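You operate a simulated robot arm through the tools that you are given. There is no shell and no other tool.

Carry out the task below with a simulated two-armed robot. There is one attempt and no reset: what you move stays moved.

Task
Pick up the slim carton labelled "52" from the blue table with one hand, pass it to the other hand and put it on the battery bench. Set down upright: slim carton.

It is judged by the outcome, as a careful person would: the job done as asked, and still so three seconds after it is handed in. It fails if anything else is knocked over, pushed out of place, dropped, spilled or broken.

Robot
Two 6-joint arms with two-finger grippers on one trunk, on a base that moves. Base frame: it is fixed to the floor where the robot stands at the start and does not move with it; the origin is under the middle of the robot, x ahead of it, y to its left, z up; the surface under the hand at the start is at about z = 880. Lengths are in mm, angles in rad, forces in N, time in s.
The left shoulder is at the start at [61, 143, 875], the right one opposite. With the tool pointing down near the work surface each hand reaches from about 260 to 700 mm from the robot's upright axis, wherever it stands, measured 20 degrees to its own side. Places, roughly: battery bench [-1100, -2900, 900]. Payload 2.45 kg a hand.
Tool frame (each hand has its own): the origin (TCP) lies between the finger pads and is the grasp point; the fingertips stand 26 mm ahead of it; z points along the fingers, y is the line along which they close. The gripper opens to 96 mm; its body begins 69 mm behind the TCP.
Orientation is told as [roll, pitch, yaw] about the base's x, y, z axes, in that order, counted from this pose: with the fingers straight down and closing along the base's y, the tool's x points along the base's -x, its y along +y and its z along -z.

Tools
- The arms move only by the tool step_arm. It takes "left_plan", "right_plan" or both (then of equal length, played together; a hand with none holds still); each is text: rows parted by semicolons, each of 7 numbers parted by spaces: the gripper command, from -1 (shut) to 1 (fully open), values between in proportion, then the shift along the tool's x, y, z in mm, then the turn, a rotation vector about the tool's x, y, z in rad. In form: claw dx dy dz wx wy wz; .... A call has 1 to 20 rows; each row shifts and turns the commanded pose from where the row before left it, along the tool's axes as they then stand. Each row takes 0.2 s and may step no farther than 50 mm and 0.15 rad from the row before; otherwise, or with a gripper value out of range, the whole call is refused. A pose out of reach is approached as far as the arm can. The call stops where the force on the tool passes 40 N (or 10 N more than at its start, if that is more) or the arm is blocked; 0.2 s more then pass. The fingers move at their own pace (about 79.9 mm/s each) and stop on an object; they squeeze with about 23 N. The grip force told is the motor's: it shows also when the fingers shut on nothing. Time passes only in rows, and 0.2 s behind the last, so rows that do not move let the fingers close. It gives the time, the measured TCP pose, the force on the tool (base axes), the opening and the grip force at its end, in the units of the frame above (readings bear some noise), with the torque about the TCP (base axes, N m) and any sound that the robot's microphone picked up, and new pictures: "pictures" is both (left out), scene, wrist or none (wrist: the cameras of the hands that moved).
- Cameras (640 x 400 px; columns grow to the right, rows downward): "scene" is now at [136.5, -2.8, 1481]; the picture's right is [0.06, -1.00, 0.00], its down [-0.78, -0.05, -0.63] and it looks along [0.63, 0.04, -0.78] (base axes); focal length 252 px, centre (320, 200). "left" rides on the left gripper at [82, -3, -98] in its tool frame; the picture's right is [0.04, 1.00, 0.00], its down [-0.73, 0.03, -0.68] and it looks along [-0.68, 0.03, 0.73] (tool axes); focal length 256 px, centre (320, 200). "right" rides on the right gripper at [82, 3, -98] in its tool frame; the picture's right is [-0.04, 1.00, 0.00], its down [-0.73, -0.03, -0.68] and it looks along [-0.68, -0.03, 0.73] (tool axes); focal length 256 px, centre (320, 200).
- move_column(by): slides the trunk up (or, below 0, down) by that many mm; the arms and the scene camera ride with it, the base frame stays. It gives what a move gives, with no picture.
- drive_base(legs): drives the robot by 1 to 6 legs, each [ahead, turn to the left] in mm and rad, along the robot's own axes; the way and the turn of a leg run together, so that a leg with both is an arc; at most 1500 mm and 3.142 rad a leg. The arms and the cameras ride along, it lands a little off, and it stops where it bumps. It gives what a move gives, and a new picture of the scene camera.
- aim_head(pan, tilt): turns the head with the scene camera to pan (to the left, within 1.501 rad either way) and tilt (down, from -0.506 to 1.204), counted from straight ahead of the robot. It gives what a move gives, and a new picture of the scene camera.
- probe_pixels(camera, pixels): for up to 12 pixels [column, row] of the newest picture of that camera ("zoom" is the newest enlarged one), the place [x, y, z] in the base frame of the surface seen there, good to about 2 mm, but the place of the scene camera against the robot may be out by one fixed shift of up to 12 mm in any direction. The clock stands still meanwhile.
- inspect(camera, box): a new picture of the part [left, top, right, bottom] of that camera's present view, enlarged. The clock stands still meanwhile.
- job_done(): hands the job in; it is judged then, once.

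Leave the grippers open and the arms clear of the work at the hand-in unless told otherwise.

The tools are called by a JSON object that holds its "fn" and its "kwargs". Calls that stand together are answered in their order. step_arm: Moves the arms, as the interface text tells. Its arguments: {"type":"object","properties":{"left_plan":{"type":"string"},"right_plan":{"type":"string"},"pictures":{"type":"string","enum":["both","scene","wrist","none"]}},"required":[]} The other tools are called the same way: move_column (by) moves the trunk up or down; drive_base (legs) drives the base; aim_head (pan, tilt) turns the head that bears the scene camera; probe_pixels (camera, pixels) gives the place of the surface under pixels of a picture; inspect (camera, box) takes an enlarged picture of a part of a camera's view; job_done () hands the job in.

At the start:

```text
t: 0.0
left_ee_pos: [475.1, 175.1, 1149.8]
left_ee_rot: [0.0, -0.001, 0.0]
left_wrist_force: [0.0, 0.4, 0.2]
left_ft_torque: [-0.04, 0.01, -0.04]
left_grip_width: 95.7
left_grasp_force: 0.1
right_ee_pos: [460.0, -213.1, 1183.5]
right_ee_rot: [-0.001, 0.0, 0.0]
right_wrist_force: [0.8, 0.1, -0.1]
right_ft_torque: [0.04, 0.01, -0.01]
right_grip_width: 96.2
right_grasp_force: 0.0
trunk travel left (down, up): [-500.0, 90.0]
robot x, y, heading: [1.0, -2.6, 0.0]
head pan, tilt (commanded): [0.059, 0.888]
```

scene: 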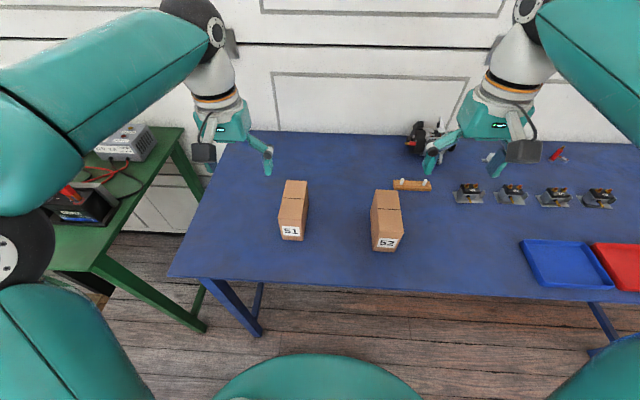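
right: 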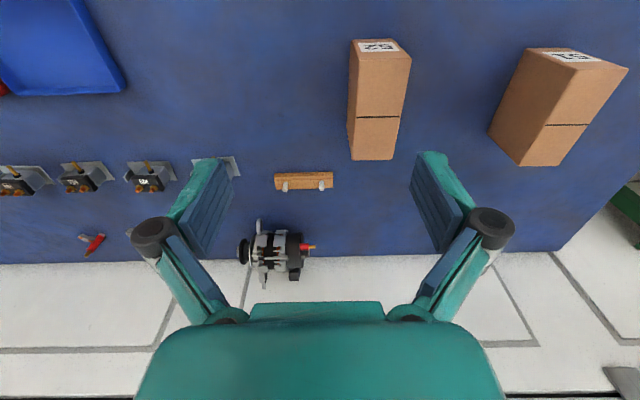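
left: 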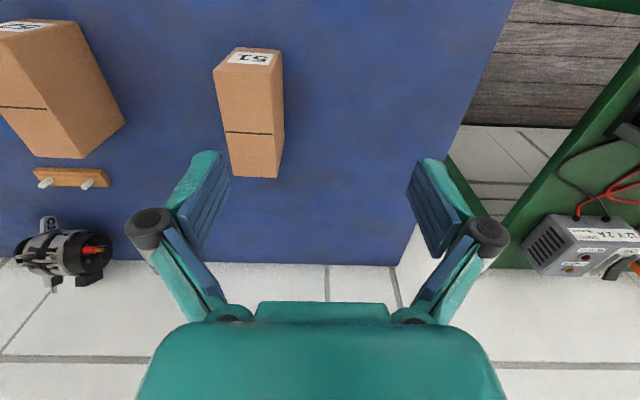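

I see two tall slim cartons on the blue table: "51" near pixel (293,210) and "52" near pixel (387,220). First I measure carton 52 and its surroundings.

{"fn": "inspect", "kwargs": {"camera": "scene", "box": [260, 130, 460, 260]}}

{"fn": "probe_pixels", "kwargs": {"camera": "scene", "pixels": [[376, 192], [399, 192], [402, 208], [373, 208], [387, 242], [374, 248], [397, 250], [387, 200], [420, 245], [350, 220], [410, 186], [293, 185]]}}

{"fn": "probe_pixels", "kwargs": {"camera": "right", "pixels": [[355, 43], [395, 42], [408, 60], [358, 55], [352, 155], [390, 157], [375, 135], [380, 90], [377, 46], [330, 120], [440, 120], [304, 180]]}}

```text
3.08 times, centred on (360, 195) of scene
```

zoom: 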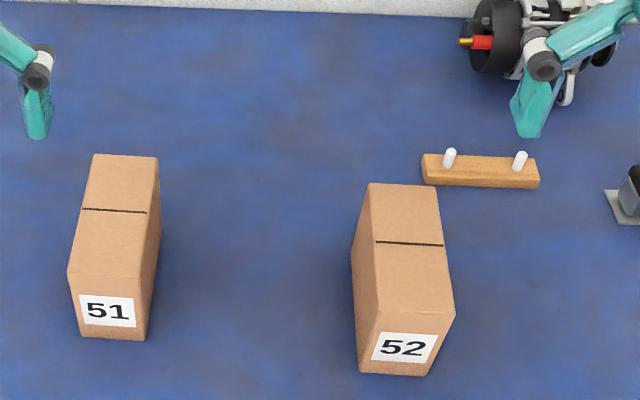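

```text
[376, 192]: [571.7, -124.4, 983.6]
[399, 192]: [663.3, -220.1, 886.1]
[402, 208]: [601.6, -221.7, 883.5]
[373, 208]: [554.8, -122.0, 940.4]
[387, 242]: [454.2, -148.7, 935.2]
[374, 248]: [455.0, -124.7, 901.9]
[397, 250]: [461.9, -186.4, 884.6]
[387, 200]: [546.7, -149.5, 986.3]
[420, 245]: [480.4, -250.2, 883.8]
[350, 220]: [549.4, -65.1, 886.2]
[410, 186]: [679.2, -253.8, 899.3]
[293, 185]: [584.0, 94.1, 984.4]
```

```text
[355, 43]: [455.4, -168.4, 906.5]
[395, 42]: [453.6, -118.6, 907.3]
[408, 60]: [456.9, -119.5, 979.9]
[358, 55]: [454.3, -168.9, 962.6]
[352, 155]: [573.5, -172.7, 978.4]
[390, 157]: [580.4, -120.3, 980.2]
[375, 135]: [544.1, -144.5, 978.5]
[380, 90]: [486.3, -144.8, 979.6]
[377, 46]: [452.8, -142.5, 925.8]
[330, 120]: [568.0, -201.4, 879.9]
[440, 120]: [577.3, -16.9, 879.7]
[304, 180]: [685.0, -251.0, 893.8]
```

Carton 52 spans about x 453–583, y −173…−119, z 880–980 (wrist camera), with its long axis along x. Before touching anything, I look around to see the battery bench and the driving path.

{"fn": "aim_head", "kwargs": {"pan": -1.5, "tilt": 0.45}}

```text
t: 1.6
left_ee_pos: [474.3, 175.2, 1150.1]
left_ee_rot: [-0.001, -0.001, -0.001]
left_wrist_force: [0.0, -0.4, -0.7]
left_ft_torque: [0.03, 0.03, 0.0]
left_grip_width: 95.6
left_grasp_force: 0.1
right_ee_pos: [460.3, -212.3, 1183.4]
right_ee_rot: [0.0, -0.001, 0.0]
right_wrist_force: [0.2, 0.1, -0.2]
right_ft_torque: [-0.02, 0.02, 0.01]
right_grip_width: 96.3
right_grasp_force: 0.1
trunk travel left (down, up): [-500.0, 90.0]
robot x, y, heading: [1.1, 3.9, -0.004]
head pan, tilt (commanded): [-1.499, 0.45]
```

scene: 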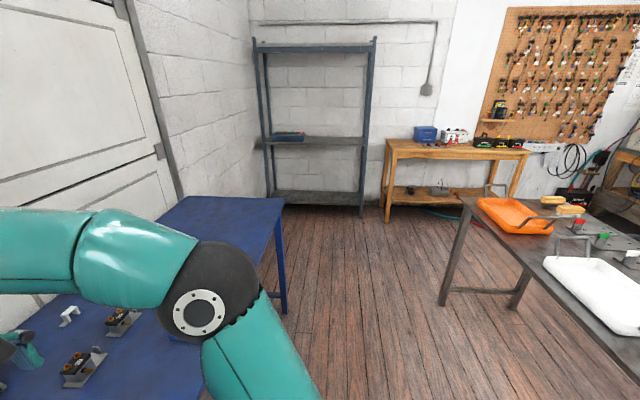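

There is a wooden bench against the far wall (about px 455,150) and a grey table at right. I zoom and probe these to see which one sits at [-1100, -2900].

{"fn": "inspect", "kwargs": {"camera": "scene", "box": [370, 90, 640, 260]}}

{"fn": "probe_pixels", "kwargs": {"camera": "scene", "pixels": [[400, 147], [460, 155], [524, 150], [425, 133], [485, 138], [510, 144], [455, 138], [560, 215], [460, 200], [388, 205], [625, 350], [452, 305]]}}

```text
2.35 times, centred on (505, 175) of scene
```

zoom: 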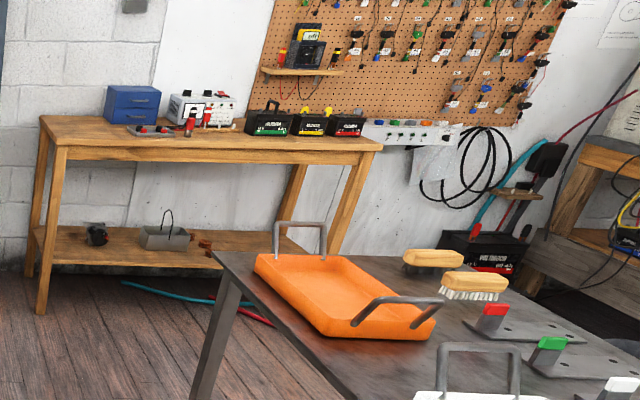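

```text
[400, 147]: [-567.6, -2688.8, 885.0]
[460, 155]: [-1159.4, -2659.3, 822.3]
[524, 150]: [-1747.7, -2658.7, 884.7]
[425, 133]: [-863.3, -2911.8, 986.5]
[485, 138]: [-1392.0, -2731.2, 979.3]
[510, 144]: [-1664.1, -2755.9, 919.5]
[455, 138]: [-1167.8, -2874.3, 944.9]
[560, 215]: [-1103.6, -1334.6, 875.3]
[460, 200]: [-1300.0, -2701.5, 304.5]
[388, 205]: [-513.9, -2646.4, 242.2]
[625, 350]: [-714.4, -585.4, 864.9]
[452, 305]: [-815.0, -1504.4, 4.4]
```

The wooden bench (front edge y≈−2660, x from ≈−510 to −1750, top ≈884) is the battery bench; its left-end front area seems free. Now I turn the head back to the blue table and take a closer look at carton 52 with the right wrist camera.

{"fn": "aim_head", "kwargs": {"pan": -0.25, "tilt": 0.9}}

{"fn": "inspect", "kwargs": {"camera": "right", "box": [250, 20, 450, 190]}}

{"fn": "probe_pixels", "kwargs": {"camera": "right", "pixels": [[358, 116], [398, 117], [351, 90], [409, 75], [400, 120], [354, 120], [350, 159], [391, 159], [365, 160], [354, 66], [208, 215], [437, 190]]}}

```text
t: 3.1
left_ee_pos: [475.1, 174.9, 1150.0]
left_ee_rot: [0.0, 0.0, 0.0]
left_wrist_force: [0.5, -0.1, -0.8]
left_ft_torque: [0.03, 0.03, -0.01]
left_grip_width: 95.8
left_grasp_force: 0.2
right_ee_pos: [458.6, -213.4, 1183.9]
right_ee_rot: [0.001, 0.001, 0.0]
right_wrist_force: [-0.1, -0.5, -0.4]
right_ft_torque: [0.03, 0.0, -0.01]
right_grip_width: 96.2
right_grasp_force: 0.1
trunk travel left (down, up): [-500.0, 90.0]
robot x, y, heading: [-1.3, -1.7, -0.002]
head pan, tilt (commanded): [-0.25, 0.901]
```

scene: 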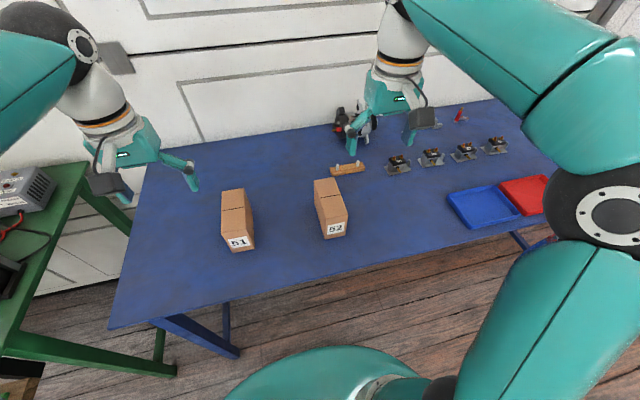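

```text
2.35 times, centred on (350, 105) of right
```

zoom: 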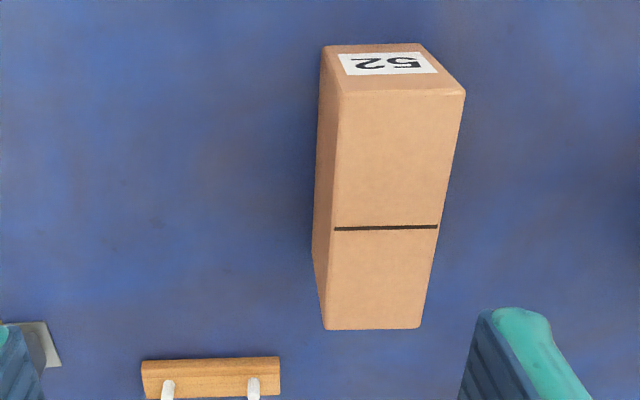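

```text
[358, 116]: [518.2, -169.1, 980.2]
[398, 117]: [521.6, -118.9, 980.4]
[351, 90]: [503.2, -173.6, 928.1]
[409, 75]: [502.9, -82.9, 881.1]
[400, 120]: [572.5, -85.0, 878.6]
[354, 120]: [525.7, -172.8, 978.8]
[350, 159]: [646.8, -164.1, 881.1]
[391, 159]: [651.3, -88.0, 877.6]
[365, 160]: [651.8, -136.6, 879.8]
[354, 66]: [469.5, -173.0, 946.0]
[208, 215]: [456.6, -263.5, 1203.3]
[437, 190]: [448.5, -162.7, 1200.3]
```

The black line on the top marks mid-length (x≈519). Carton centre ≈ (518,−146), top z≈980. I zoom in on the right gripper to judge the finger and palm thickness for planning the two-handed grip.

{"fn": "inspect", "kwargs": {"camera": "scene", "box": [330, 20, 470, 160]}}

{"fn": "inspect", "kwargs": {"camera": "scene", "box": [60, 70, 220, 230]}}

{"fn": "inspect", "kwargs": {"camera": "right", "box": [120, 130, 520, 400]}}

```text
2.86 times, centred on (400, 90) of scene
```

zoom: 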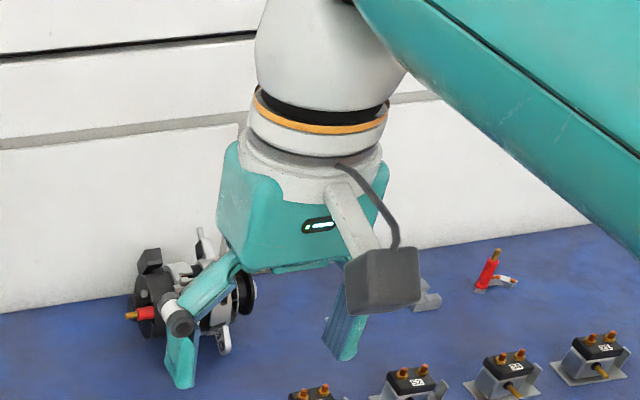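

```text
2.50 times, centred on (140, 150) of scene
```

zoom: 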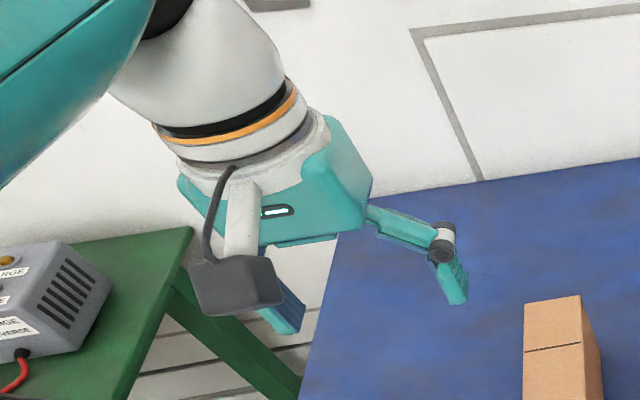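

```text
1.48 times, centred on (320, 265) of right
```

zoom: 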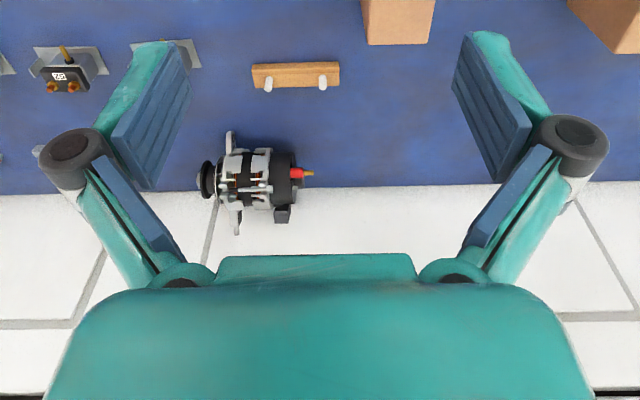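

Fingers are about 25 mm wide, palm roughly 70 mm thick, camera on the tool's +x side. Plan: the right hand grips 52's near half, leaning back ~0.5 rad; later the left hand grips the other half leaning the opposite way. First I bring the right hand above and behind the carton and tilt it.

{"fn": "step_arm", "kwargs": {"right_plan": "1 10 33.5 25 0 0 0; 1 10 33.5 25 0 0 0; 1 0 0 0 0 -0.125 0; 1 0 0 0 0 -0.125 0; 1 0 0 0 0 -0.125 0; 1 0 0 0 0 -0.125 0; 1 0 0 0 0 0 0", "pictures": "both"}}

```text
t: 4.7
left_ee_pos: [474.3, 176.4, 1150.5]
left_ee_rot: [-0.001, 0.001, -0.001]
left_wrist_force: [0.0, -0.6, 0.0]
left_ft_torque: [0.0, 0.01, -0.03]
left_grip_width: 96.0
left_grasp_force: 0.1
right_ee_pos: [438.6, -146.3, 1133.0]
right_ee_rot: [0.0, -0.501, 0.0]
right_wrist_force: [-0.1, -0.2, 0.1]
right_ft_torque: [0.02, -0.01, -0.01]
right_grip_width: 96.1
right_grasp_force: 0.0
trunk travel left (down, up): [-500.0, 90.0]
robot x, y, heading: [-1.8, 1.4, 0.001]
head pan, tilt (commanded): [-0.25, 0.901]
```

scene: 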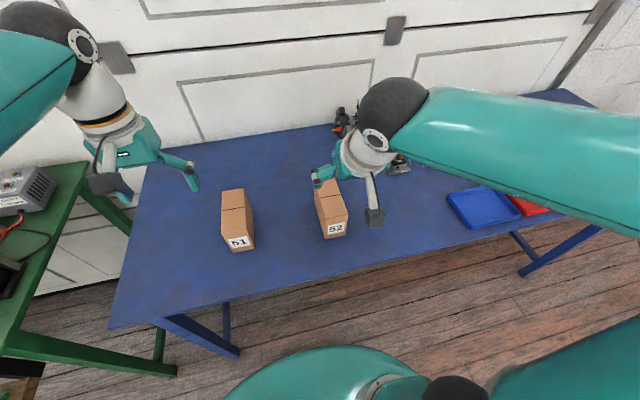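
right: 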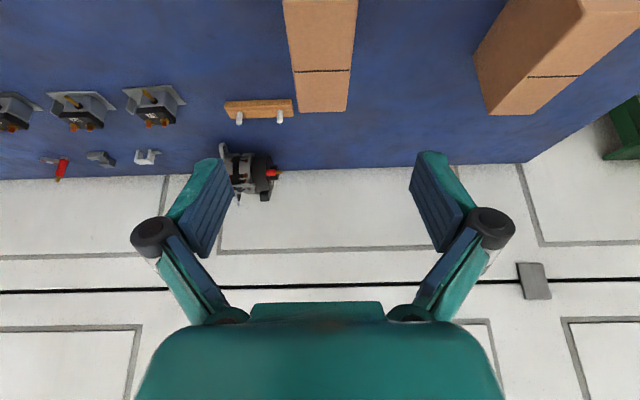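

The hand is tilted (−0.50 pitch) and laterally centred on the carton (line on the carton at px 321). I go down most of the way, keeping the jaws open around it, then check.

{"fn": "step_arm", "kwargs": {"right_plan": "1 9.66 0 39.16 0 0 0; 1 9.66 0 39.16 0 0 0; 1 9.66 0 39.16 0 0 0; 1 0 0 0 0 0 0", "pictures": "both"}}

```text
t: 5.7
left_ee_pos: [474.0, 174.8, 1150.3]
left_ee_rot: [-0.001, -0.001, 0.0]
left_wrist_force: [0.3, 0.7, 0.5]
left_ft_torque: [0.02, 0.02, -0.03]
left_grip_width: 95.9
left_grasp_force: 0.1
right_ee_pos: [468.7, -145.5, 1018.1]
right_ee_rot: [0.0, -0.499, -0.001]
right_wrist_force: [-0.1, 0.5, -1.0]
right_ft_torque: [-0.04, 0.01, -0.02]
right_grip_width: 96.0
right_grasp_force: 0.1
trunk travel left (down, up): [-500.0, 90.0]
robot x, y, heading: [-0.2, -4.6, 0.004]
head pan, tilt (commanded): [-0.25, 0.901]
```

scene: 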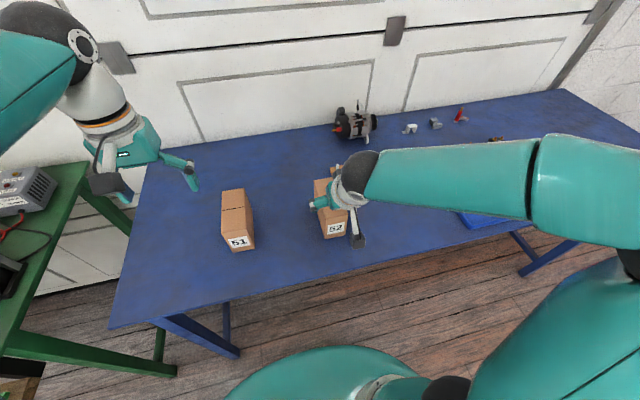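
right: 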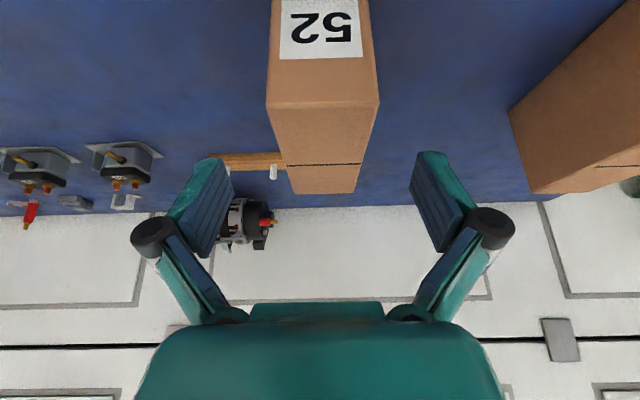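

The carton is centred between the fingers (edges at px 267–380 of finger gap 215–425). I continue the last 80 mm down.

{"fn": "step_arm", "kwargs": {"right_plan": "1 9.85 0 40.2 0 0 0; 1 9.85 0 40.2 0 0 0; 1 0 0 0 0 0 0", "pictures": "both"}}

```text
t: 6.5
left_ee_pos: [475.4, 175.6, 1151.0]
left_ee_rot: [0.0, -0.001, -0.001]
left_wrist_force: [-0.7, -0.7, -0.5]
left_ft_torque: [0.01, -0.01, 0.03]
left_grip_width: 95.8
left_grasp_force: 0.0
right_ee_pos: [490.7, -145.9, 936.5]
right_ee_rot: [0.0, -0.5, 0.0]
right_wrist_force: [-0.2, -0.4, 0.1]
right_ft_torque: [0.0, -0.02, 0.0]
right_grip_width: 96.0
right_grasp_force: 0.1
trunk travel left (down, up): [-500.0, 90.0]
robot x, y, heading: [-2.5, 0.1, 0.006]
head pan, tilt (commanded): [-0.25, 0.901]
```

scene: 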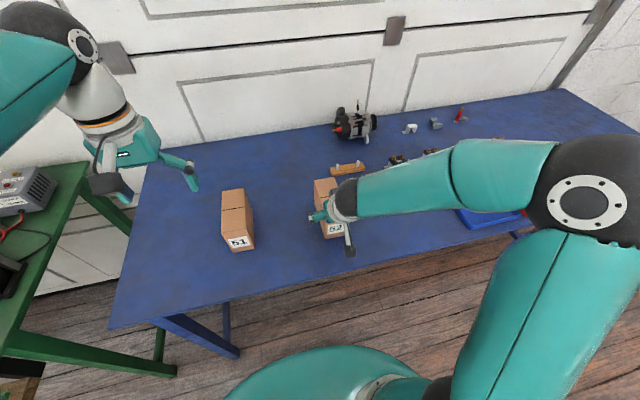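
right: 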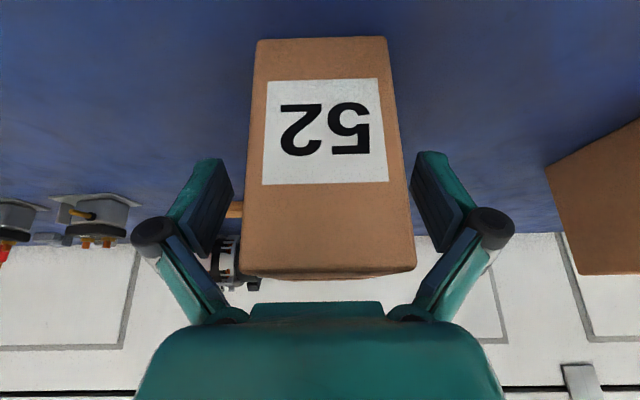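

The fingers straddle the carton near half. I check the carton's lateral edges with the wrist camera for centring before closing.

{"fn": "probe_pixels", "kwargs": {"camera": "right", "pixels": [[250, 262], [405, 262], [262, 60], [384, 60], [248, 230], [403, 230], [330, 274], [225, 190], [418, 190]]}}

```text
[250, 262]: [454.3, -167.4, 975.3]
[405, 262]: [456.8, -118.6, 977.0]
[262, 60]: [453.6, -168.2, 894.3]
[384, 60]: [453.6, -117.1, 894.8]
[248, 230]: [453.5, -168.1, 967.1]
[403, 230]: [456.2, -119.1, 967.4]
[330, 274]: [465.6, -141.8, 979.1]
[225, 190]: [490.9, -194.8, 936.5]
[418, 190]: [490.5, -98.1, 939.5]
```

The carton centre is at y≈−143.5, so I shift 2.5 mm left, then close.

{"fn": "step_arm", "kwargs": {"right_plan": "1 0 2.5 0 0 0 0; 0.4 0 0 0 0 0 0; 0.2 0 0 0 0 0 0; 0 0 0 0 0 0 0; -0.3 0 0 0 0 0 0; -1 0 0 0 0 0 0; -1 0 0 0 0 0 0; -1 0 0 0 0 0 0; -1 0 0 0 0 0 0", "pictures": "wrist"}}

```text
t: 8.5
left_ee_pos: [474.3, 175.7, 1151.6]
left_ee_rot: [-0.001, -0.001, -0.001]
left_wrist_force: [0.4, -0.3, 0.6]
left_ft_torque: [0.0, -0.02, 0.02]
left_grip_width: 96.1
left_grasp_force: 0.0
right_ee_pos: [490.5, -142.2, 939.2]
right_ee_rot: [0.0, -0.501, 0.001]
right_wrist_force: [-2.1, -1.0, 13.5]
right_ft_torque: [0.13, 0.38, -0.07]
right_grip_width: 74.0
right_grasp_force: 23.0
trunk travel left (down, up): [-500.0, 90.0]
robot x, y, heading: [-1.7, 1.0, 0.002]
head pan, tilt (commanded): [-0.25, 0.901]
```

right: 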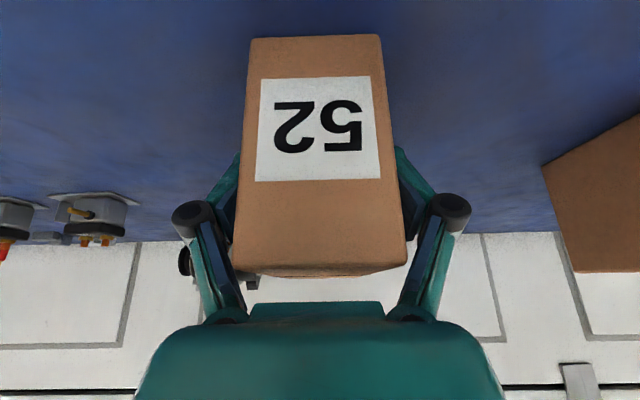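

The grip stopped at 74 mm, wider than the 54 mm carton, with 13.5 N upward: the inner finger links are touching the carton's top edges, so I'm too deep. I reopen and measure where the knuckles lie.

{"fn": "probe_pixels", "kwargs": {"camera": "right", "pixels": [[192, 216], [450, 210], [218, 262], [427, 255], [230, 235], [407, 225], [235, 268], [405, 262], [245, 150], [396, 150]]}}

{"fn": "step_arm", "kwargs": {"right_plan": "0 0 0 0 0 0 0; 0.5 0 0 0 0 0 0; 1 0 0 0 0 0 0; 1 0 0 0 0 0 0", "pictures": "both"}}

```text
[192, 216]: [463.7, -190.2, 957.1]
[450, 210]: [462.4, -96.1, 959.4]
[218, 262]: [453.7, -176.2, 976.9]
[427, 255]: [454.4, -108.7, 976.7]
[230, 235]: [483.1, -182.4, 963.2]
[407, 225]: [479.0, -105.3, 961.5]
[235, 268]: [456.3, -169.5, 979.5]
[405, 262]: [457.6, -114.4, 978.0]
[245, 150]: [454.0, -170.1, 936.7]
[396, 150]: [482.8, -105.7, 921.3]
```

```text
t: 9.5
left_ee_pos: [474.5, 175.4, 1149.5]
left_ee_rot: [0.0, 0.0, 0.001]
left_wrist_force: [0.4, 0.3, 0.2]
left_ft_torque: [-0.02, 0.0, 0.01]
left_grip_width: 96.2
left_grasp_force: 0.1
right_ee_pos: [491.0, -143.2, 937.3]
right_ee_rot: [0.0, -0.497, 0.0]
right_wrist_force: [0.0, 0.7, -0.2]
right_ft_torque: [0.02, -0.03, 0.02]
right_grip_width: 96.0
right_grasp_force: 0.0
trunk travel left (down, up): [-500.0, 90.0]
robot x, y, heading: [-0.2, -1.1, 0.002]
head pan, tilt (commanded): [-0.25, 0.901]
```

scene: 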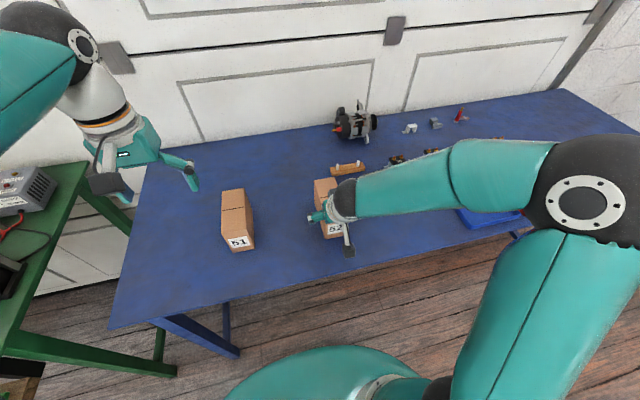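
right: 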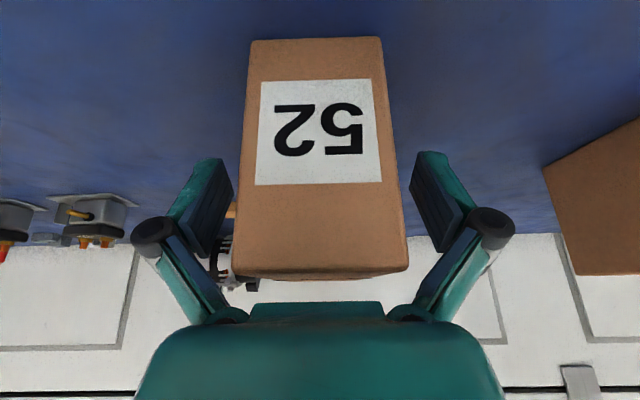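

The knuckles sit ~29 mm behind the TCP, so the carton may only go ~24 mm behind the TCP. I need a shallower, less tilted grip. First I measure the palm/flange thickness on the left gripper (seen at px 100–160,100–190) to choose the tilt and spacing for the handover.

{"fn": "probe_pixels", "kwargs": {"camera": "scene", "pixels": [[132, 157], [145, 150], [120, 160], [110, 120], [100, 128], [125, 108], [108, 186], [120, 190], [98, 178], [109, 160], [150, 135], [95, 85]]}}

{"fn": "inspect", "kwargs": {"camera": "scene", "box": [280, 150, 400, 270]}}

```text
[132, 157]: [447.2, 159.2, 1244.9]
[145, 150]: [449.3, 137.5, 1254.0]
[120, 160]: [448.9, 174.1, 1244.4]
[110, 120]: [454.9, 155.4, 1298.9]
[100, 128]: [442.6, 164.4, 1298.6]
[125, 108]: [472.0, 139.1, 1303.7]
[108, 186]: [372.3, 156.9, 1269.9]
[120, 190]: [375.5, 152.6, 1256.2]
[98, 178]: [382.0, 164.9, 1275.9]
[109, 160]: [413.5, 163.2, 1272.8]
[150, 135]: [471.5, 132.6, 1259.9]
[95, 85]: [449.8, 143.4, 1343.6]
```

```text
3.33 times, centred on (340, 210) of scene
```

zoom: 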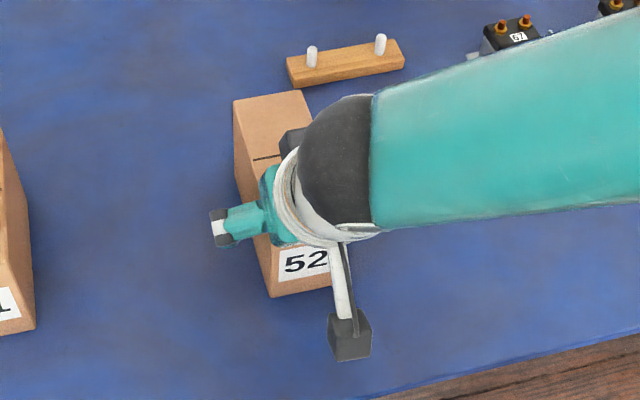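

Palm half-thickness is ≈27 mm, flange radius ≈36 mm. New grip: tilt only 0.15 rad, TCP ~33 mm from the carton's near end and ~13 mm below its top, so the top stays ahead of the knuckles. I back out, reduce the tilt, and re-approach with jaws open.

{"fn": "step_arm", "kwargs": {"right_plan": "1 0 0 -40 0 0 0; 1 0 0 -40 0 0 0; 1 0 0 -40 0 0 0; 1 0 0 0 0 0.1167 0; 1 0 0 0 0 0.1167 0; 1 0 0 0 0 0.1167 0; 1 0 0 0 0 0 0", "pictures": "both"}}

```text
t: 11.1
left_ee_pos: [474.0, 175.3, 1150.6]
left_ee_rot: [-0.001, 0.0, -0.001]
left_wrist_force: [0.5, 0.1, 0.0]
left_ft_torque: [0.0, 0.0, -0.01]
left_grip_width: 96.1
left_grasp_force: 0.0
right_ee_pos: [432.9, -142.1, 1042.5]
right_ee_rot: [0.002, -0.148, 0.002]
right_wrist_force: [-0.1, -0.6, -0.6]
right_ft_torque: [0.0, 0.0, 0.02]
right_grip_width: 96.2
right_grasp_force: 0.2
trunk travel left (down, up): [-500.0, 90.0]
robot x, y, heading: [1.6, 0.6, 0.002]
head pan, tilt (commanded): [-0.25, 0.901]
```

scene: 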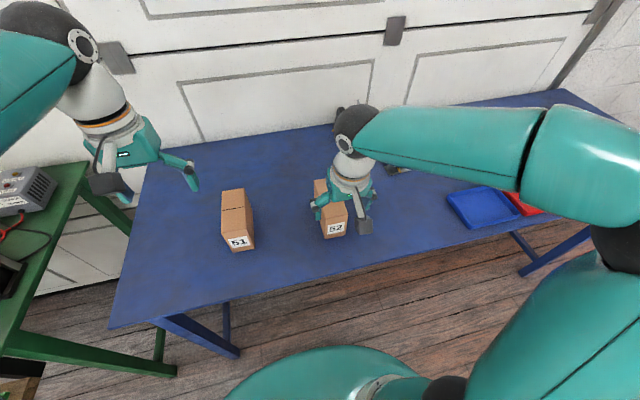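
right: 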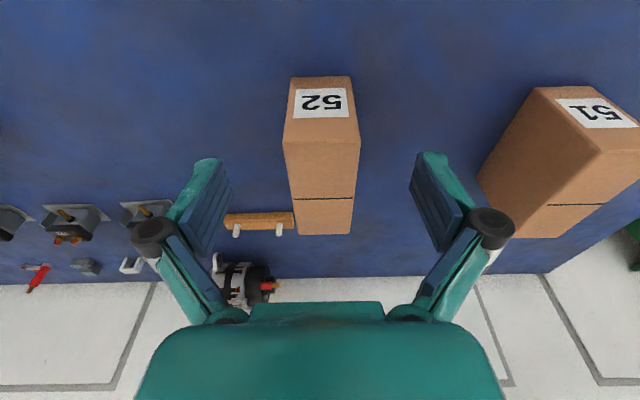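

The carton is still standing in place. I check its position precisely again.

{"fn": "probe_pixels", "kwargs": {"camera": "right", "pixels": [[290, 145], [354, 145], [297, 197], [352, 197], [299, 230], [348, 230], [292, 90], [350, 90], [322, 140], [288, 135], [357, 135]]}}

```text
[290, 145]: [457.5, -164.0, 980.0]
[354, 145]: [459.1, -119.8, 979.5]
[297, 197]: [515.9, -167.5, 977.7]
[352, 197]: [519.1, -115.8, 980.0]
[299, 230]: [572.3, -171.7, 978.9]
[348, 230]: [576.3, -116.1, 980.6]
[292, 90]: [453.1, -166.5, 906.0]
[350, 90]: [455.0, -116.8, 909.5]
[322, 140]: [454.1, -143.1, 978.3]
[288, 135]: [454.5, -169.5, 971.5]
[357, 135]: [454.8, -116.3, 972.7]
```

Carton centre y≈−143, near face x≈454. I move the open jaws down to TCP ≈ (487, −143, 967).

{"fn": "step_arm", "kwargs": {"right_plan": "1 -14.1 -0.3 27.6 0 0 0; 1 -14.1 -0.3 27.6 0 0 0; 1 -14.1 -0.3 27.6 0 0 0; 1 0 0 0 0 0 0", "pictures": "wrist"}}

```text
t: 12.1
left_ee_pos: [475.7, 174.8, 1150.1]
left_ee_rot: [0.0, 0.001, 0.002]
left_wrist_force: [0.0, 0.2, -0.5]
left_ft_torque: [-0.04, 0.01, -0.03]
left_grip_width: 96.0
left_grasp_force: 0.1
right_ee_pos: [488.1, -144.2, 966.2]
right_ee_rot: [0.0, -0.151, -0.001]
right_wrist_force: [-0.5, -1.2, -0.2]
right_ft_torque: [-0.02, 0.0, 0.0]
right_grip_width: 96.1
right_grasp_force: 0.1
trunk travel left (down, up): [-500.0, 90.0]
robot x, y, heading: [2.0, 0.7, 0.0]
head pan, tilt (commanded): [-0.25, 0.901]
```

right: 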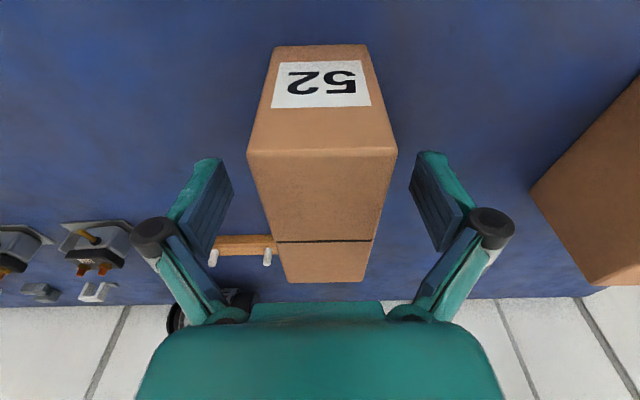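

Jaws are around the near half of the carton with its top ahead of the knuckles. Closing in stages.

{"fn": "step_arm", "kwargs": {"right_plan": "0.5 0 0 0 0 0 0; 0.3 0 0 0 0 0 0; 0.15 0 0 0 0 0 0; 0 0 0 0 0 0 0; -0.3 0 0 0 0 0 0; -1 0 0 0 0 0 0; -1 0 0 0 0 0 0; -1 0 0 0 0 0 0; -1 0 0 0 0 0 0", "pictures": "wrist"}}

```text
t: 14.1
left_ee_pos: [475.6, 174.8, 1150.3]
left_ee_rot: [-0.001, 0.0, 0.001]
left_wrist_force: [-0.8, 0.3, -0.5]
left_ft_torque: [0.02, 0.0, 0.01]
left_grip_width: 95.7
left_grasp_force: 0.1
right_ee_pos: [487.8, -144.7, 966.4]
right_ee_rot: [0.001, -0.151, -0.001]
right_wrist_force: [-1.7, 0.4, 4.3]
right_ft_torque: [0.17, 0.01, -0.13]
right_grip_width: 57.7
right_grasp_force: 22.8
trunk travel left (down, up): [-500.0, 90.0]
robot x, y, heading: [-2.2, -3.1, -0.001]
head pan, tilt (commanded): [-0.25, 0.901]
```

right: 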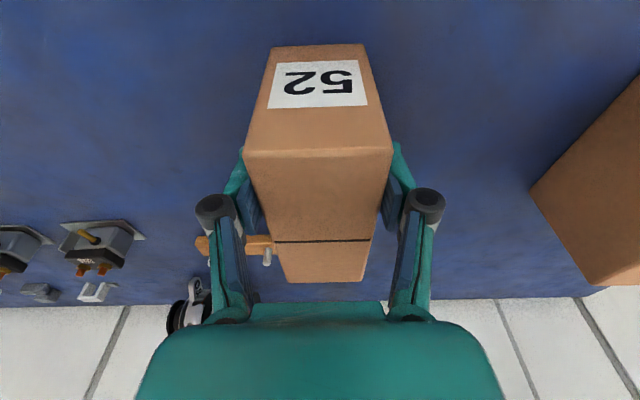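

Grip is 57.7 mm at 22.8 N: pads on the carton. I lift 20 mm vertically as a test and watch for tilt.

{"fn": "step_arm", "kwargs": {"right_plan": "-1 -1.5 0 -9.9 0 0 0; -1 -1.5 0 -9.9 0 0 0; -1 0 0 0 0 0 0; -1 0 0 0 0 0 0; -1 0 0 0 0 0 0", "pictures": "both"}}

```text
t: 15.3
left_ee_pos: [474.5, 175.0, 1150.5]
left_ee_rot: [0.0, -0.002, -0.001]
left_wrist_force: [0.5, 0.5, 0.1]
left_ft_torque: [0.0, 0.02, 0.04]
left_grip_width: 96.1
left_grasp_force: 0.0
right_ee_pos: [487.9, -145.1, 985.9]
right_ee_rot: [0.0, -0.149, -0.001]
right_wrist_force: [0.8, 0.2, -2.8]
right_ft_torque: [0.04, 0.11, -0.01]
right_grip_width: 57.8
right_grasp_force: 23.0
trunk travel left (down, up): [-500.0, 90.0]
robot x, y, heading: [-2.4, -1.3, -0.0]
head pan, tilt (commanded): [-0.25, 0.901]
```

scene: 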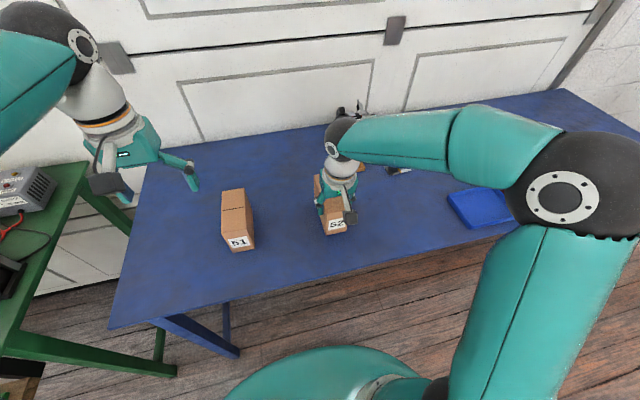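
right: 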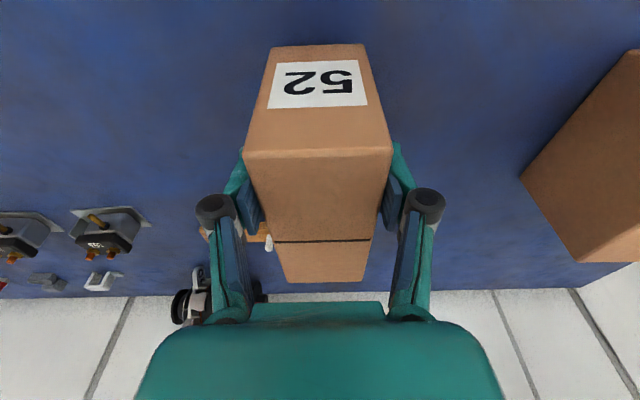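

The lift is clean: weight ≈2.8 N and no tilt in the wrist view. I lift it ~145 mm and pull back to x≈430.

{"fn": "step_arm", "kwargs": {"right_plan": "-1 -5.4 0 -35.6 0 0 0; -1 -5.4 0 -35.6 0 0 0; -1 8.9 0 -37.8 0 0 0; -1 8.9 0 -37.8 0 0 0; -1 14.3 0 -2.2 0 0 0; -1 14.3 0 -2.2 0 0 0; -1 0 0 0 0 0 0", "pictures": "both"}}

```text
t: 16.9
left_ee_pos: [475.9, 175.6, 1149.4]
left_ee_rot: [0.0, -0.001, 0.0]
left_wrist_force: [-0.2, -0.2, 0.0]
left_ft_torque: [-0.02, -0.01, 0.01]
left_grip_width: 95.8
left_grasp_force: 0.0
right_ee_pos: [430.3, -144.2, 1131.8]
right_ee_rot: [0.0, -0.148, 0.001]
right_wrist_force: [0.2, -0.1, -2.5]
right_ft_torque: [0.03, 0.1, 0.04]
right_grip_width: 57.9
right_grasp_force: 23.2
trunk travel left (down, up): [-500.0, 90.0]
robot x, y, heading: [-5.1, 0.9, 0.001]
head pan, tilt (commanded): [-0.25, 0.901]
```

scene: 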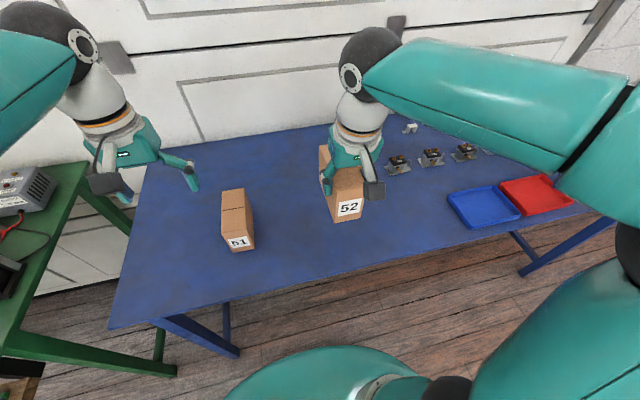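
right: 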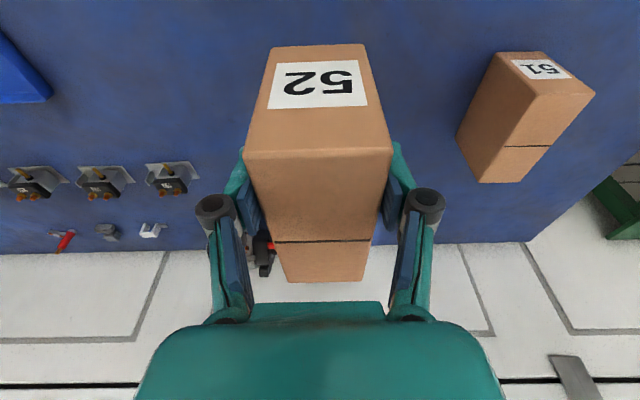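

Now I yaw the right hand +90° (so the carton's length runs left–right) and the left hand −90°, keeping both in place.

{"fn": "step_arm", "kwargs": {"right_plan": "-1 0 0 0 -0.0213 0 -0.1412; -1 0 0 0 -0.0213 0 -0.1412; -1 0 0 0 -0.0213 0 -0.1412; -1 0 0 0 -0.0213 0 -0.1412; -1 0 0 0 -0.0213 0 -0.1412; -1 0 0 0 -0.0213 0 -0.1412; -1 0 0 0 0 0 0", "left_plan": "1 0 0 0 0 0 0.1428; 1 0 0 0 0 0 0.1428; 1 0 0 0 0 0 0.1428; 1 0 0 0 0 0 0.1428; 1 0 0 0 0 0 0.1428; 1 0 0 0 0 0 0.1428; 1 0 0 0 0 0 0", "pictures": "scene"}}

```text
t: 18.5
left_ee_pos: [474.2, 175.2, 1149.5]
left_ee_rot: [0.001, 0.001, -0.859]
left_wrist_force: [0.0, 0.8, -0.2]
left_ft_torque: [-0.01, -0.01, 0.03]
left_grip_width: 96.1
left_grasp_force: 0.0
right_ee_pos: [430.5, -144.3, 1130.6]
right_ee_rot: [0.001, -0.147, 0.859]
right_wrist_force: [0.2, -0.2, -3.3]
right_ft_torque: [-0.05, 0.05, 0.01]
right_grip_width: 57.7
right_grasp_force: 22.5
trunk travel left (down, up): [-500.0, 90.0]
robot x, y, heading: [-1.2, -2.0, 0.002]
head pan, tilt (commanded): [-0.25, 0.901]
```

scene: 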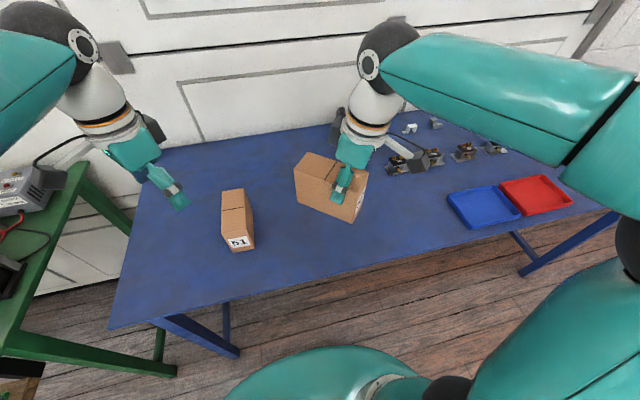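

Both reached 0.859 rad yaw with no trouble. I finish the turn to 1.571.

{"fn": "step_arm", "kwargs": {"right_plan": "-1 0 0 0 -0.0213 0 -0.1412; -1 0 0 0 -0.0213 0 -0.1412; -1 0 0 0 -0.0213 0 -0.1412; -1 0 0 0 -0.0213 0 -0.1412; -1 0 0 0 -0.0213 0 -0.1412; -1 0 0 0 0 0 0; -1 0 0 0 0 0 0", "left_plan": "1 0 0 0 0 0 0.1428; 1 0 0 0 0 0 0.1428; 1 0 0 0 0 0 0.1428; 1 0 0 0 0 0 0.1428; 1 0 0 0 0 0 0.1428; 1 0 0 0 0 -0.15 0; 1 0 0 0 0 0 0", "pictures": "both"}}

```text
t: 20.1
left_ee_pos: [475.5, 173.4, 1150.5]
left_ee_rot: [0.001, -0.152, -1.574]
left_wrist_force: [0.7, 0.1, -0.2]
left_ft_torque: [-0.02, 0.0, 0.02]
left_grip_width: 96.0
left_grasp_force: 0.0
right_ee_pos: [430.2, -145.6, 1130.2]
right_ee_rot: [0.002, -0.152, 1.571]
right_wrist_force: [0.7, 0.3, -3.2]
right_ft_torque: [-0.09, 0.0, 0.01]
right_grip_width: 57.4
right_grasp_force: 23.0
trunk travel left (down, up): [-500.0, 90.0]
robot x, y, heading: [-1.0, 3.5, -0.002]
head pan, tilt (commanded): [-0.25, 0.901]
```

scene: 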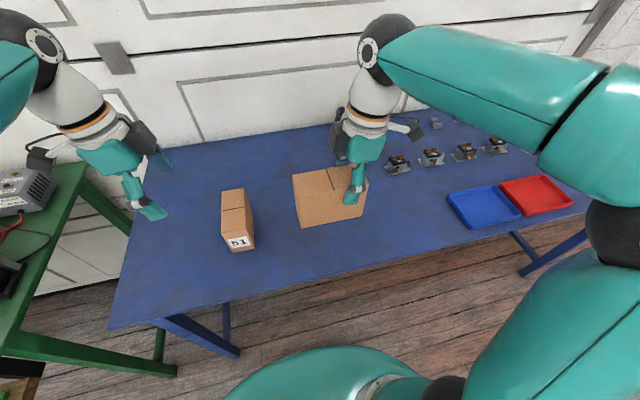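
right: 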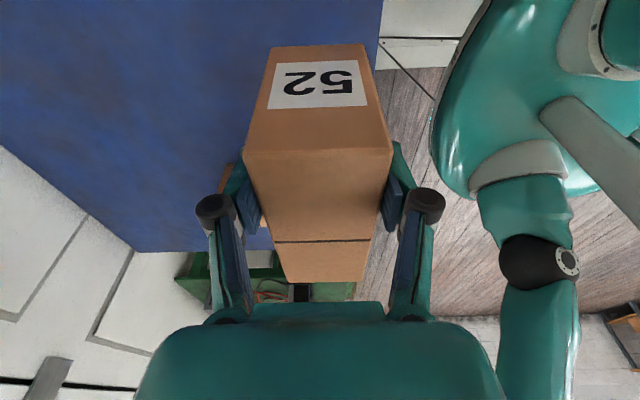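
left: 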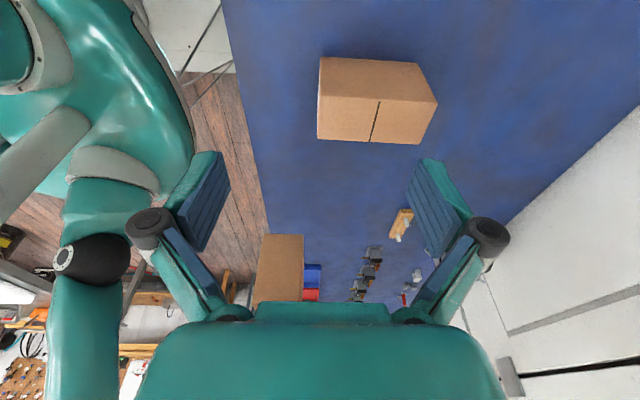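

Carton now runs along y, hanging from the right hand. I move the right hand 90 mm to the left (carton centre ≈ y −23) while raising the left hand above carton height.

{"fn": "step_arm", "kwargs": {"right_plan": "-1 -29.7 0 4.5 0 0 0; -1 -29.7 0 4.5 0 0 0; -1 -29.7 0 4.5 0 0 0; -1 0 0 0 0 0 0", "left_plan": "1 -6.6 0 -43.8 0 0 0; 1 -6.6 0 -43.8 0 0 0; 1 0 0 0 0 0 0; 1 0 0 0 0 0 0", "pictures": "both"}}

```text
t: 21.1
left_ee_pos: [474.5, 175.7, 1238.5]
left_ee_rot: [0.001, -0.149, -1.569]
left_wrist_force: [0.2, 0.2, -0.2]
left_ft_torque: [0.0, 0.03, 0.02]
left_grip_width: 96.0
left_grasp_force: 0.1
right_ee_pos: [431.1, -53.4, 1129.7]
right_ee_rot: [0.002, -0.151, 1.57]
right_wrist_force: [0.5, -0.2, -4.0]
right_ft_torque: [-0.1, 0.04, 0.01]
right_grip_width: 57.6
right_grasp_force: 23.1
trunk travel left (down, up): [-500.0, 90.0]
robot x, y, heading: [1.0, -4.7, 0.0]
head pan, tilt (commanded): [-0.25, 0.901]
```

scene: 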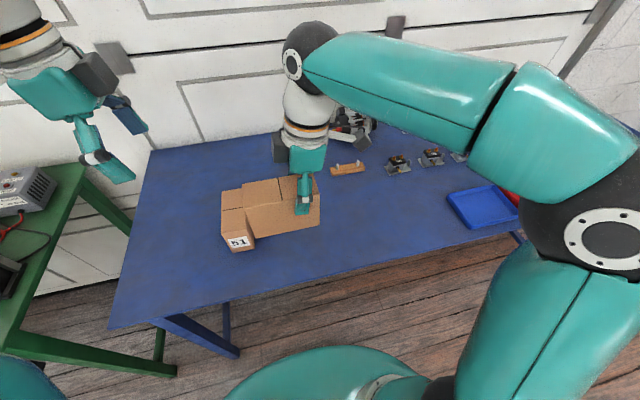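
right: 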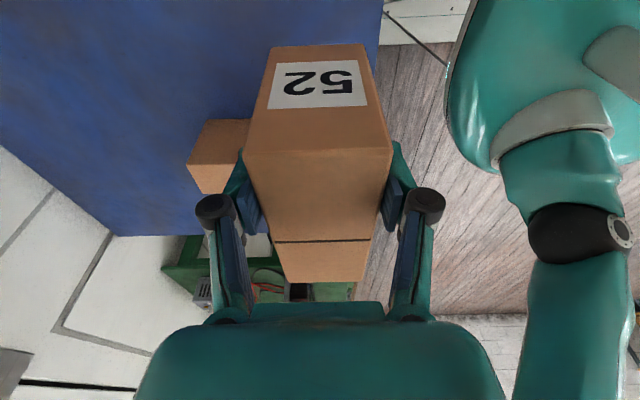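
left: 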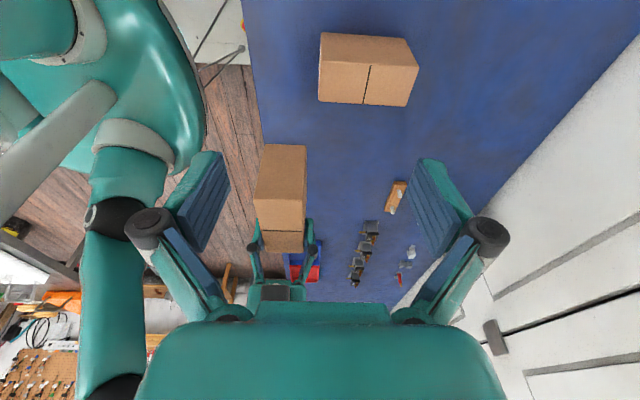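

The left wrist camera sees the carton's free end (px 255–307, rows 145–230). I probe it to place the left grip.

{"fn": "probe_pixels", "kwargs": {"camera": "left", "pixels": [[262, 165], [300, 165], [260, 192], [302, 194], [262, 205], [300, 205], [264, 226], [300, 228], [282, 240], [282, 215], [258, 180], [304, 180]]}}

{"fn": "aim_head", "kwargs": {"pan": 0.0, "tilt": 0.65}}

```text
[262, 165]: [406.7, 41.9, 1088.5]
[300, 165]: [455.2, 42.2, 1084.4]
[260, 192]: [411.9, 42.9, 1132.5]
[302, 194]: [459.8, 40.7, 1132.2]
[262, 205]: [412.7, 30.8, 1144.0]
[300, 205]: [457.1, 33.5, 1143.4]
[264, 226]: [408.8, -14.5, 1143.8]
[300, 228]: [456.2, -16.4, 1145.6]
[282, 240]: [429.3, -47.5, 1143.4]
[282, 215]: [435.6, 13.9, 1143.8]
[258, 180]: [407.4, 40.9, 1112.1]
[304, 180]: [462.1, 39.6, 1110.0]
```

```text
t: 21.8
left_ee_pos: [474.5, 176.6, 1238.3]
left_ee_rot: [-0.001, -0.15, -1.569]
left_wrist_force: [-0.5, -0.1, -0.1]
left_ft_torque: [-0.03, -0.03, -0.01]
left_grip_width: 95.9
left_grasp_force: 0.0
right_ee_pos: [431.1, -54.1, 1129.9]
right_ee_rot: [0.0, -0.152, 1.572]
right_wrist_force: [0.3, -0.3, -3.8]
right_ft_torque: [-0.1, 0.0, 0.0]
right_grip_width: 57.7
right_grasp_force: 22.8
trunk travel left (down, up): [-500.0, 90.0]
robot x, y, heading: [0.1, 2.8, -0.0]
head pan, tilt (commanded): [0.0, 0.649]
```

scene: 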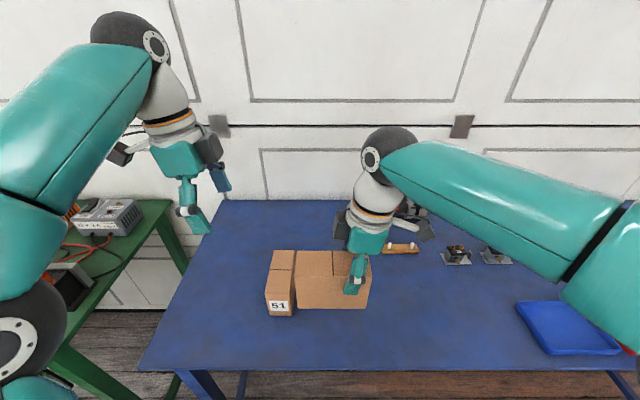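

Carton free end at y≈42, top z≈1144, x centre ≈433–434. I bring the left hand to the pre-grasp point 110 mm above its grip spot, on the free half.

{"fn": "step_arm", "kwargs": {"left_plan": "1 -37.3 -10.4 5.6 0 0 0; 1 -37.3 -10.4 5.6 0 0 0; 1 -37.3 -10.4 5.6 0 0 0; 1 -37.3 -10.4 5.6 0 0 0; 1 0 0 0 0 0 0", "pictures": "both"}}

```text
t: 23.0
left_ee_pos: [432.8, 27.0, 1238.2]
left_ee_rot: [0.0, -0.15, -1.571]
left_wrist_force: [-0.8, 0.9, 0.1]
left_ft_torque: [0.01, -0.04, 0.0]
left_grip_width: 96.1
left_grasp_force: 0.1
right_ee_pos: [430.9, -54.1, 1130.6]
right_ee_rot: [0.0, -0.15, 1.571]
right_wrist_force: [-0.3, 0.1, -4.2]
right_ft_torque: [-0.13, 0.05, 0.02]
right_grip_width: 57.5
right_grasp_force: 22.4
trunk travel left (down, up): [-500.0, 90.0]
robot x, y, heading: [-1.0, -1.6, 0.002]
head pan, tilt (commanded): [0.0, 0.649]
```

scene: 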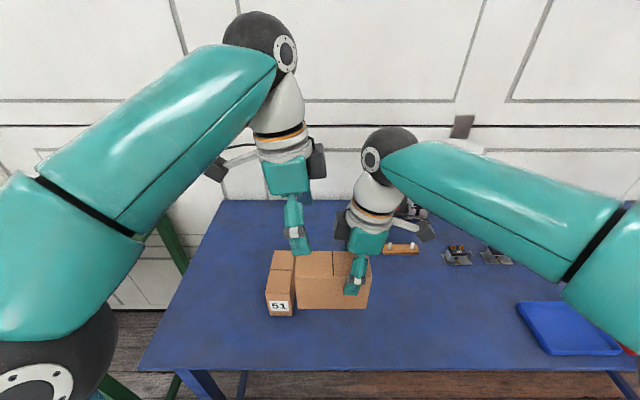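
left: 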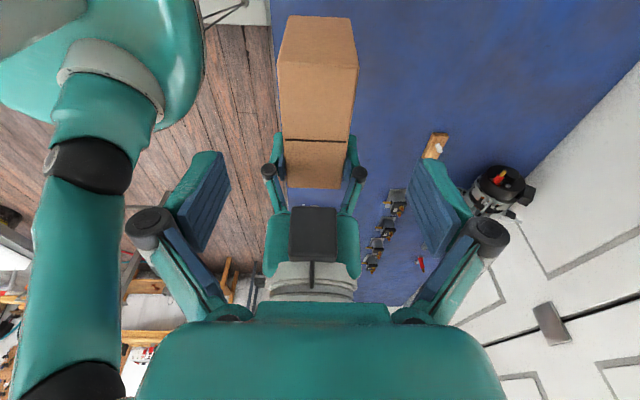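

I see a dark box mounted on the inner side of each palm (left view px 290–337, 207–260; scene px 316,160). I measure how far these protrude before closing the hands together.

{"fn": "probe_pixels", "kwargs": {"camera": "left", "pixels": [[313, 220], [313, 250], [296, 230], [330, 230], [275, 235], [350, 235], [270, 172], [357, 172], [315, 272], [315, 290], [313, 145], [313, 180]]}}

{"fn": "probe_pixels", "kwargs": {"camera": "scene", "pixels": [[316, 150], [318, 165], [322, 160], [310, 172], [290, 180], [302, 170], [342, 222], [336, 225], [345, 215], [352, 240], [385, 130], [400, 140]]}}

{"fn": "inspect", "kwargs": {"camera": "scene", "box": [240, 90, 440, 320]}}

```text
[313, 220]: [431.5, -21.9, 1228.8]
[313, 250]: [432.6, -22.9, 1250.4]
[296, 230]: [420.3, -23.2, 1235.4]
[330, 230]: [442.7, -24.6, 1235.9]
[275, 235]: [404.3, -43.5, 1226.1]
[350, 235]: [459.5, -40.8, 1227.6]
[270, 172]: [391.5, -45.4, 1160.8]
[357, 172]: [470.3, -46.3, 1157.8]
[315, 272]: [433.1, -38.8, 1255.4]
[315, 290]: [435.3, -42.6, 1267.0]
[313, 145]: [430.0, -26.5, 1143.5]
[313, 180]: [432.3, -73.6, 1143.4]
```

```text
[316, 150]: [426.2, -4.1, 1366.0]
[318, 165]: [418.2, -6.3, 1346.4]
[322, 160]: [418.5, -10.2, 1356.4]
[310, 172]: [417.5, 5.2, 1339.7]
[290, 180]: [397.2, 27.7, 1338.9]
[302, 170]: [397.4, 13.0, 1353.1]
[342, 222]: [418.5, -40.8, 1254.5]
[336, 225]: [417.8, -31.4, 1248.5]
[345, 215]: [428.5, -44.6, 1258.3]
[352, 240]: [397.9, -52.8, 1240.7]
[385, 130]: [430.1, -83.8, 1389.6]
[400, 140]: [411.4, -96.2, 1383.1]
```

```text
1.74 times, centred on (340, 205) of scene
```

zoom: 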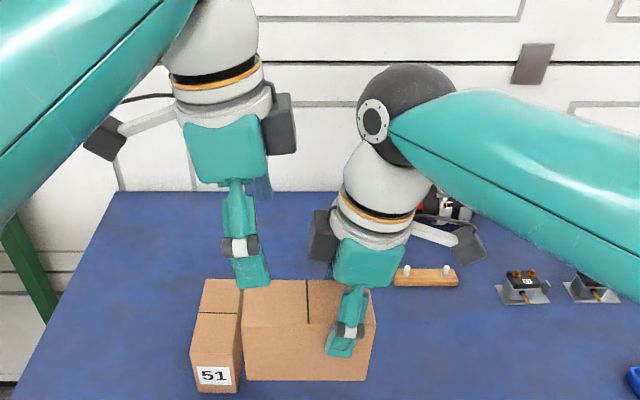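

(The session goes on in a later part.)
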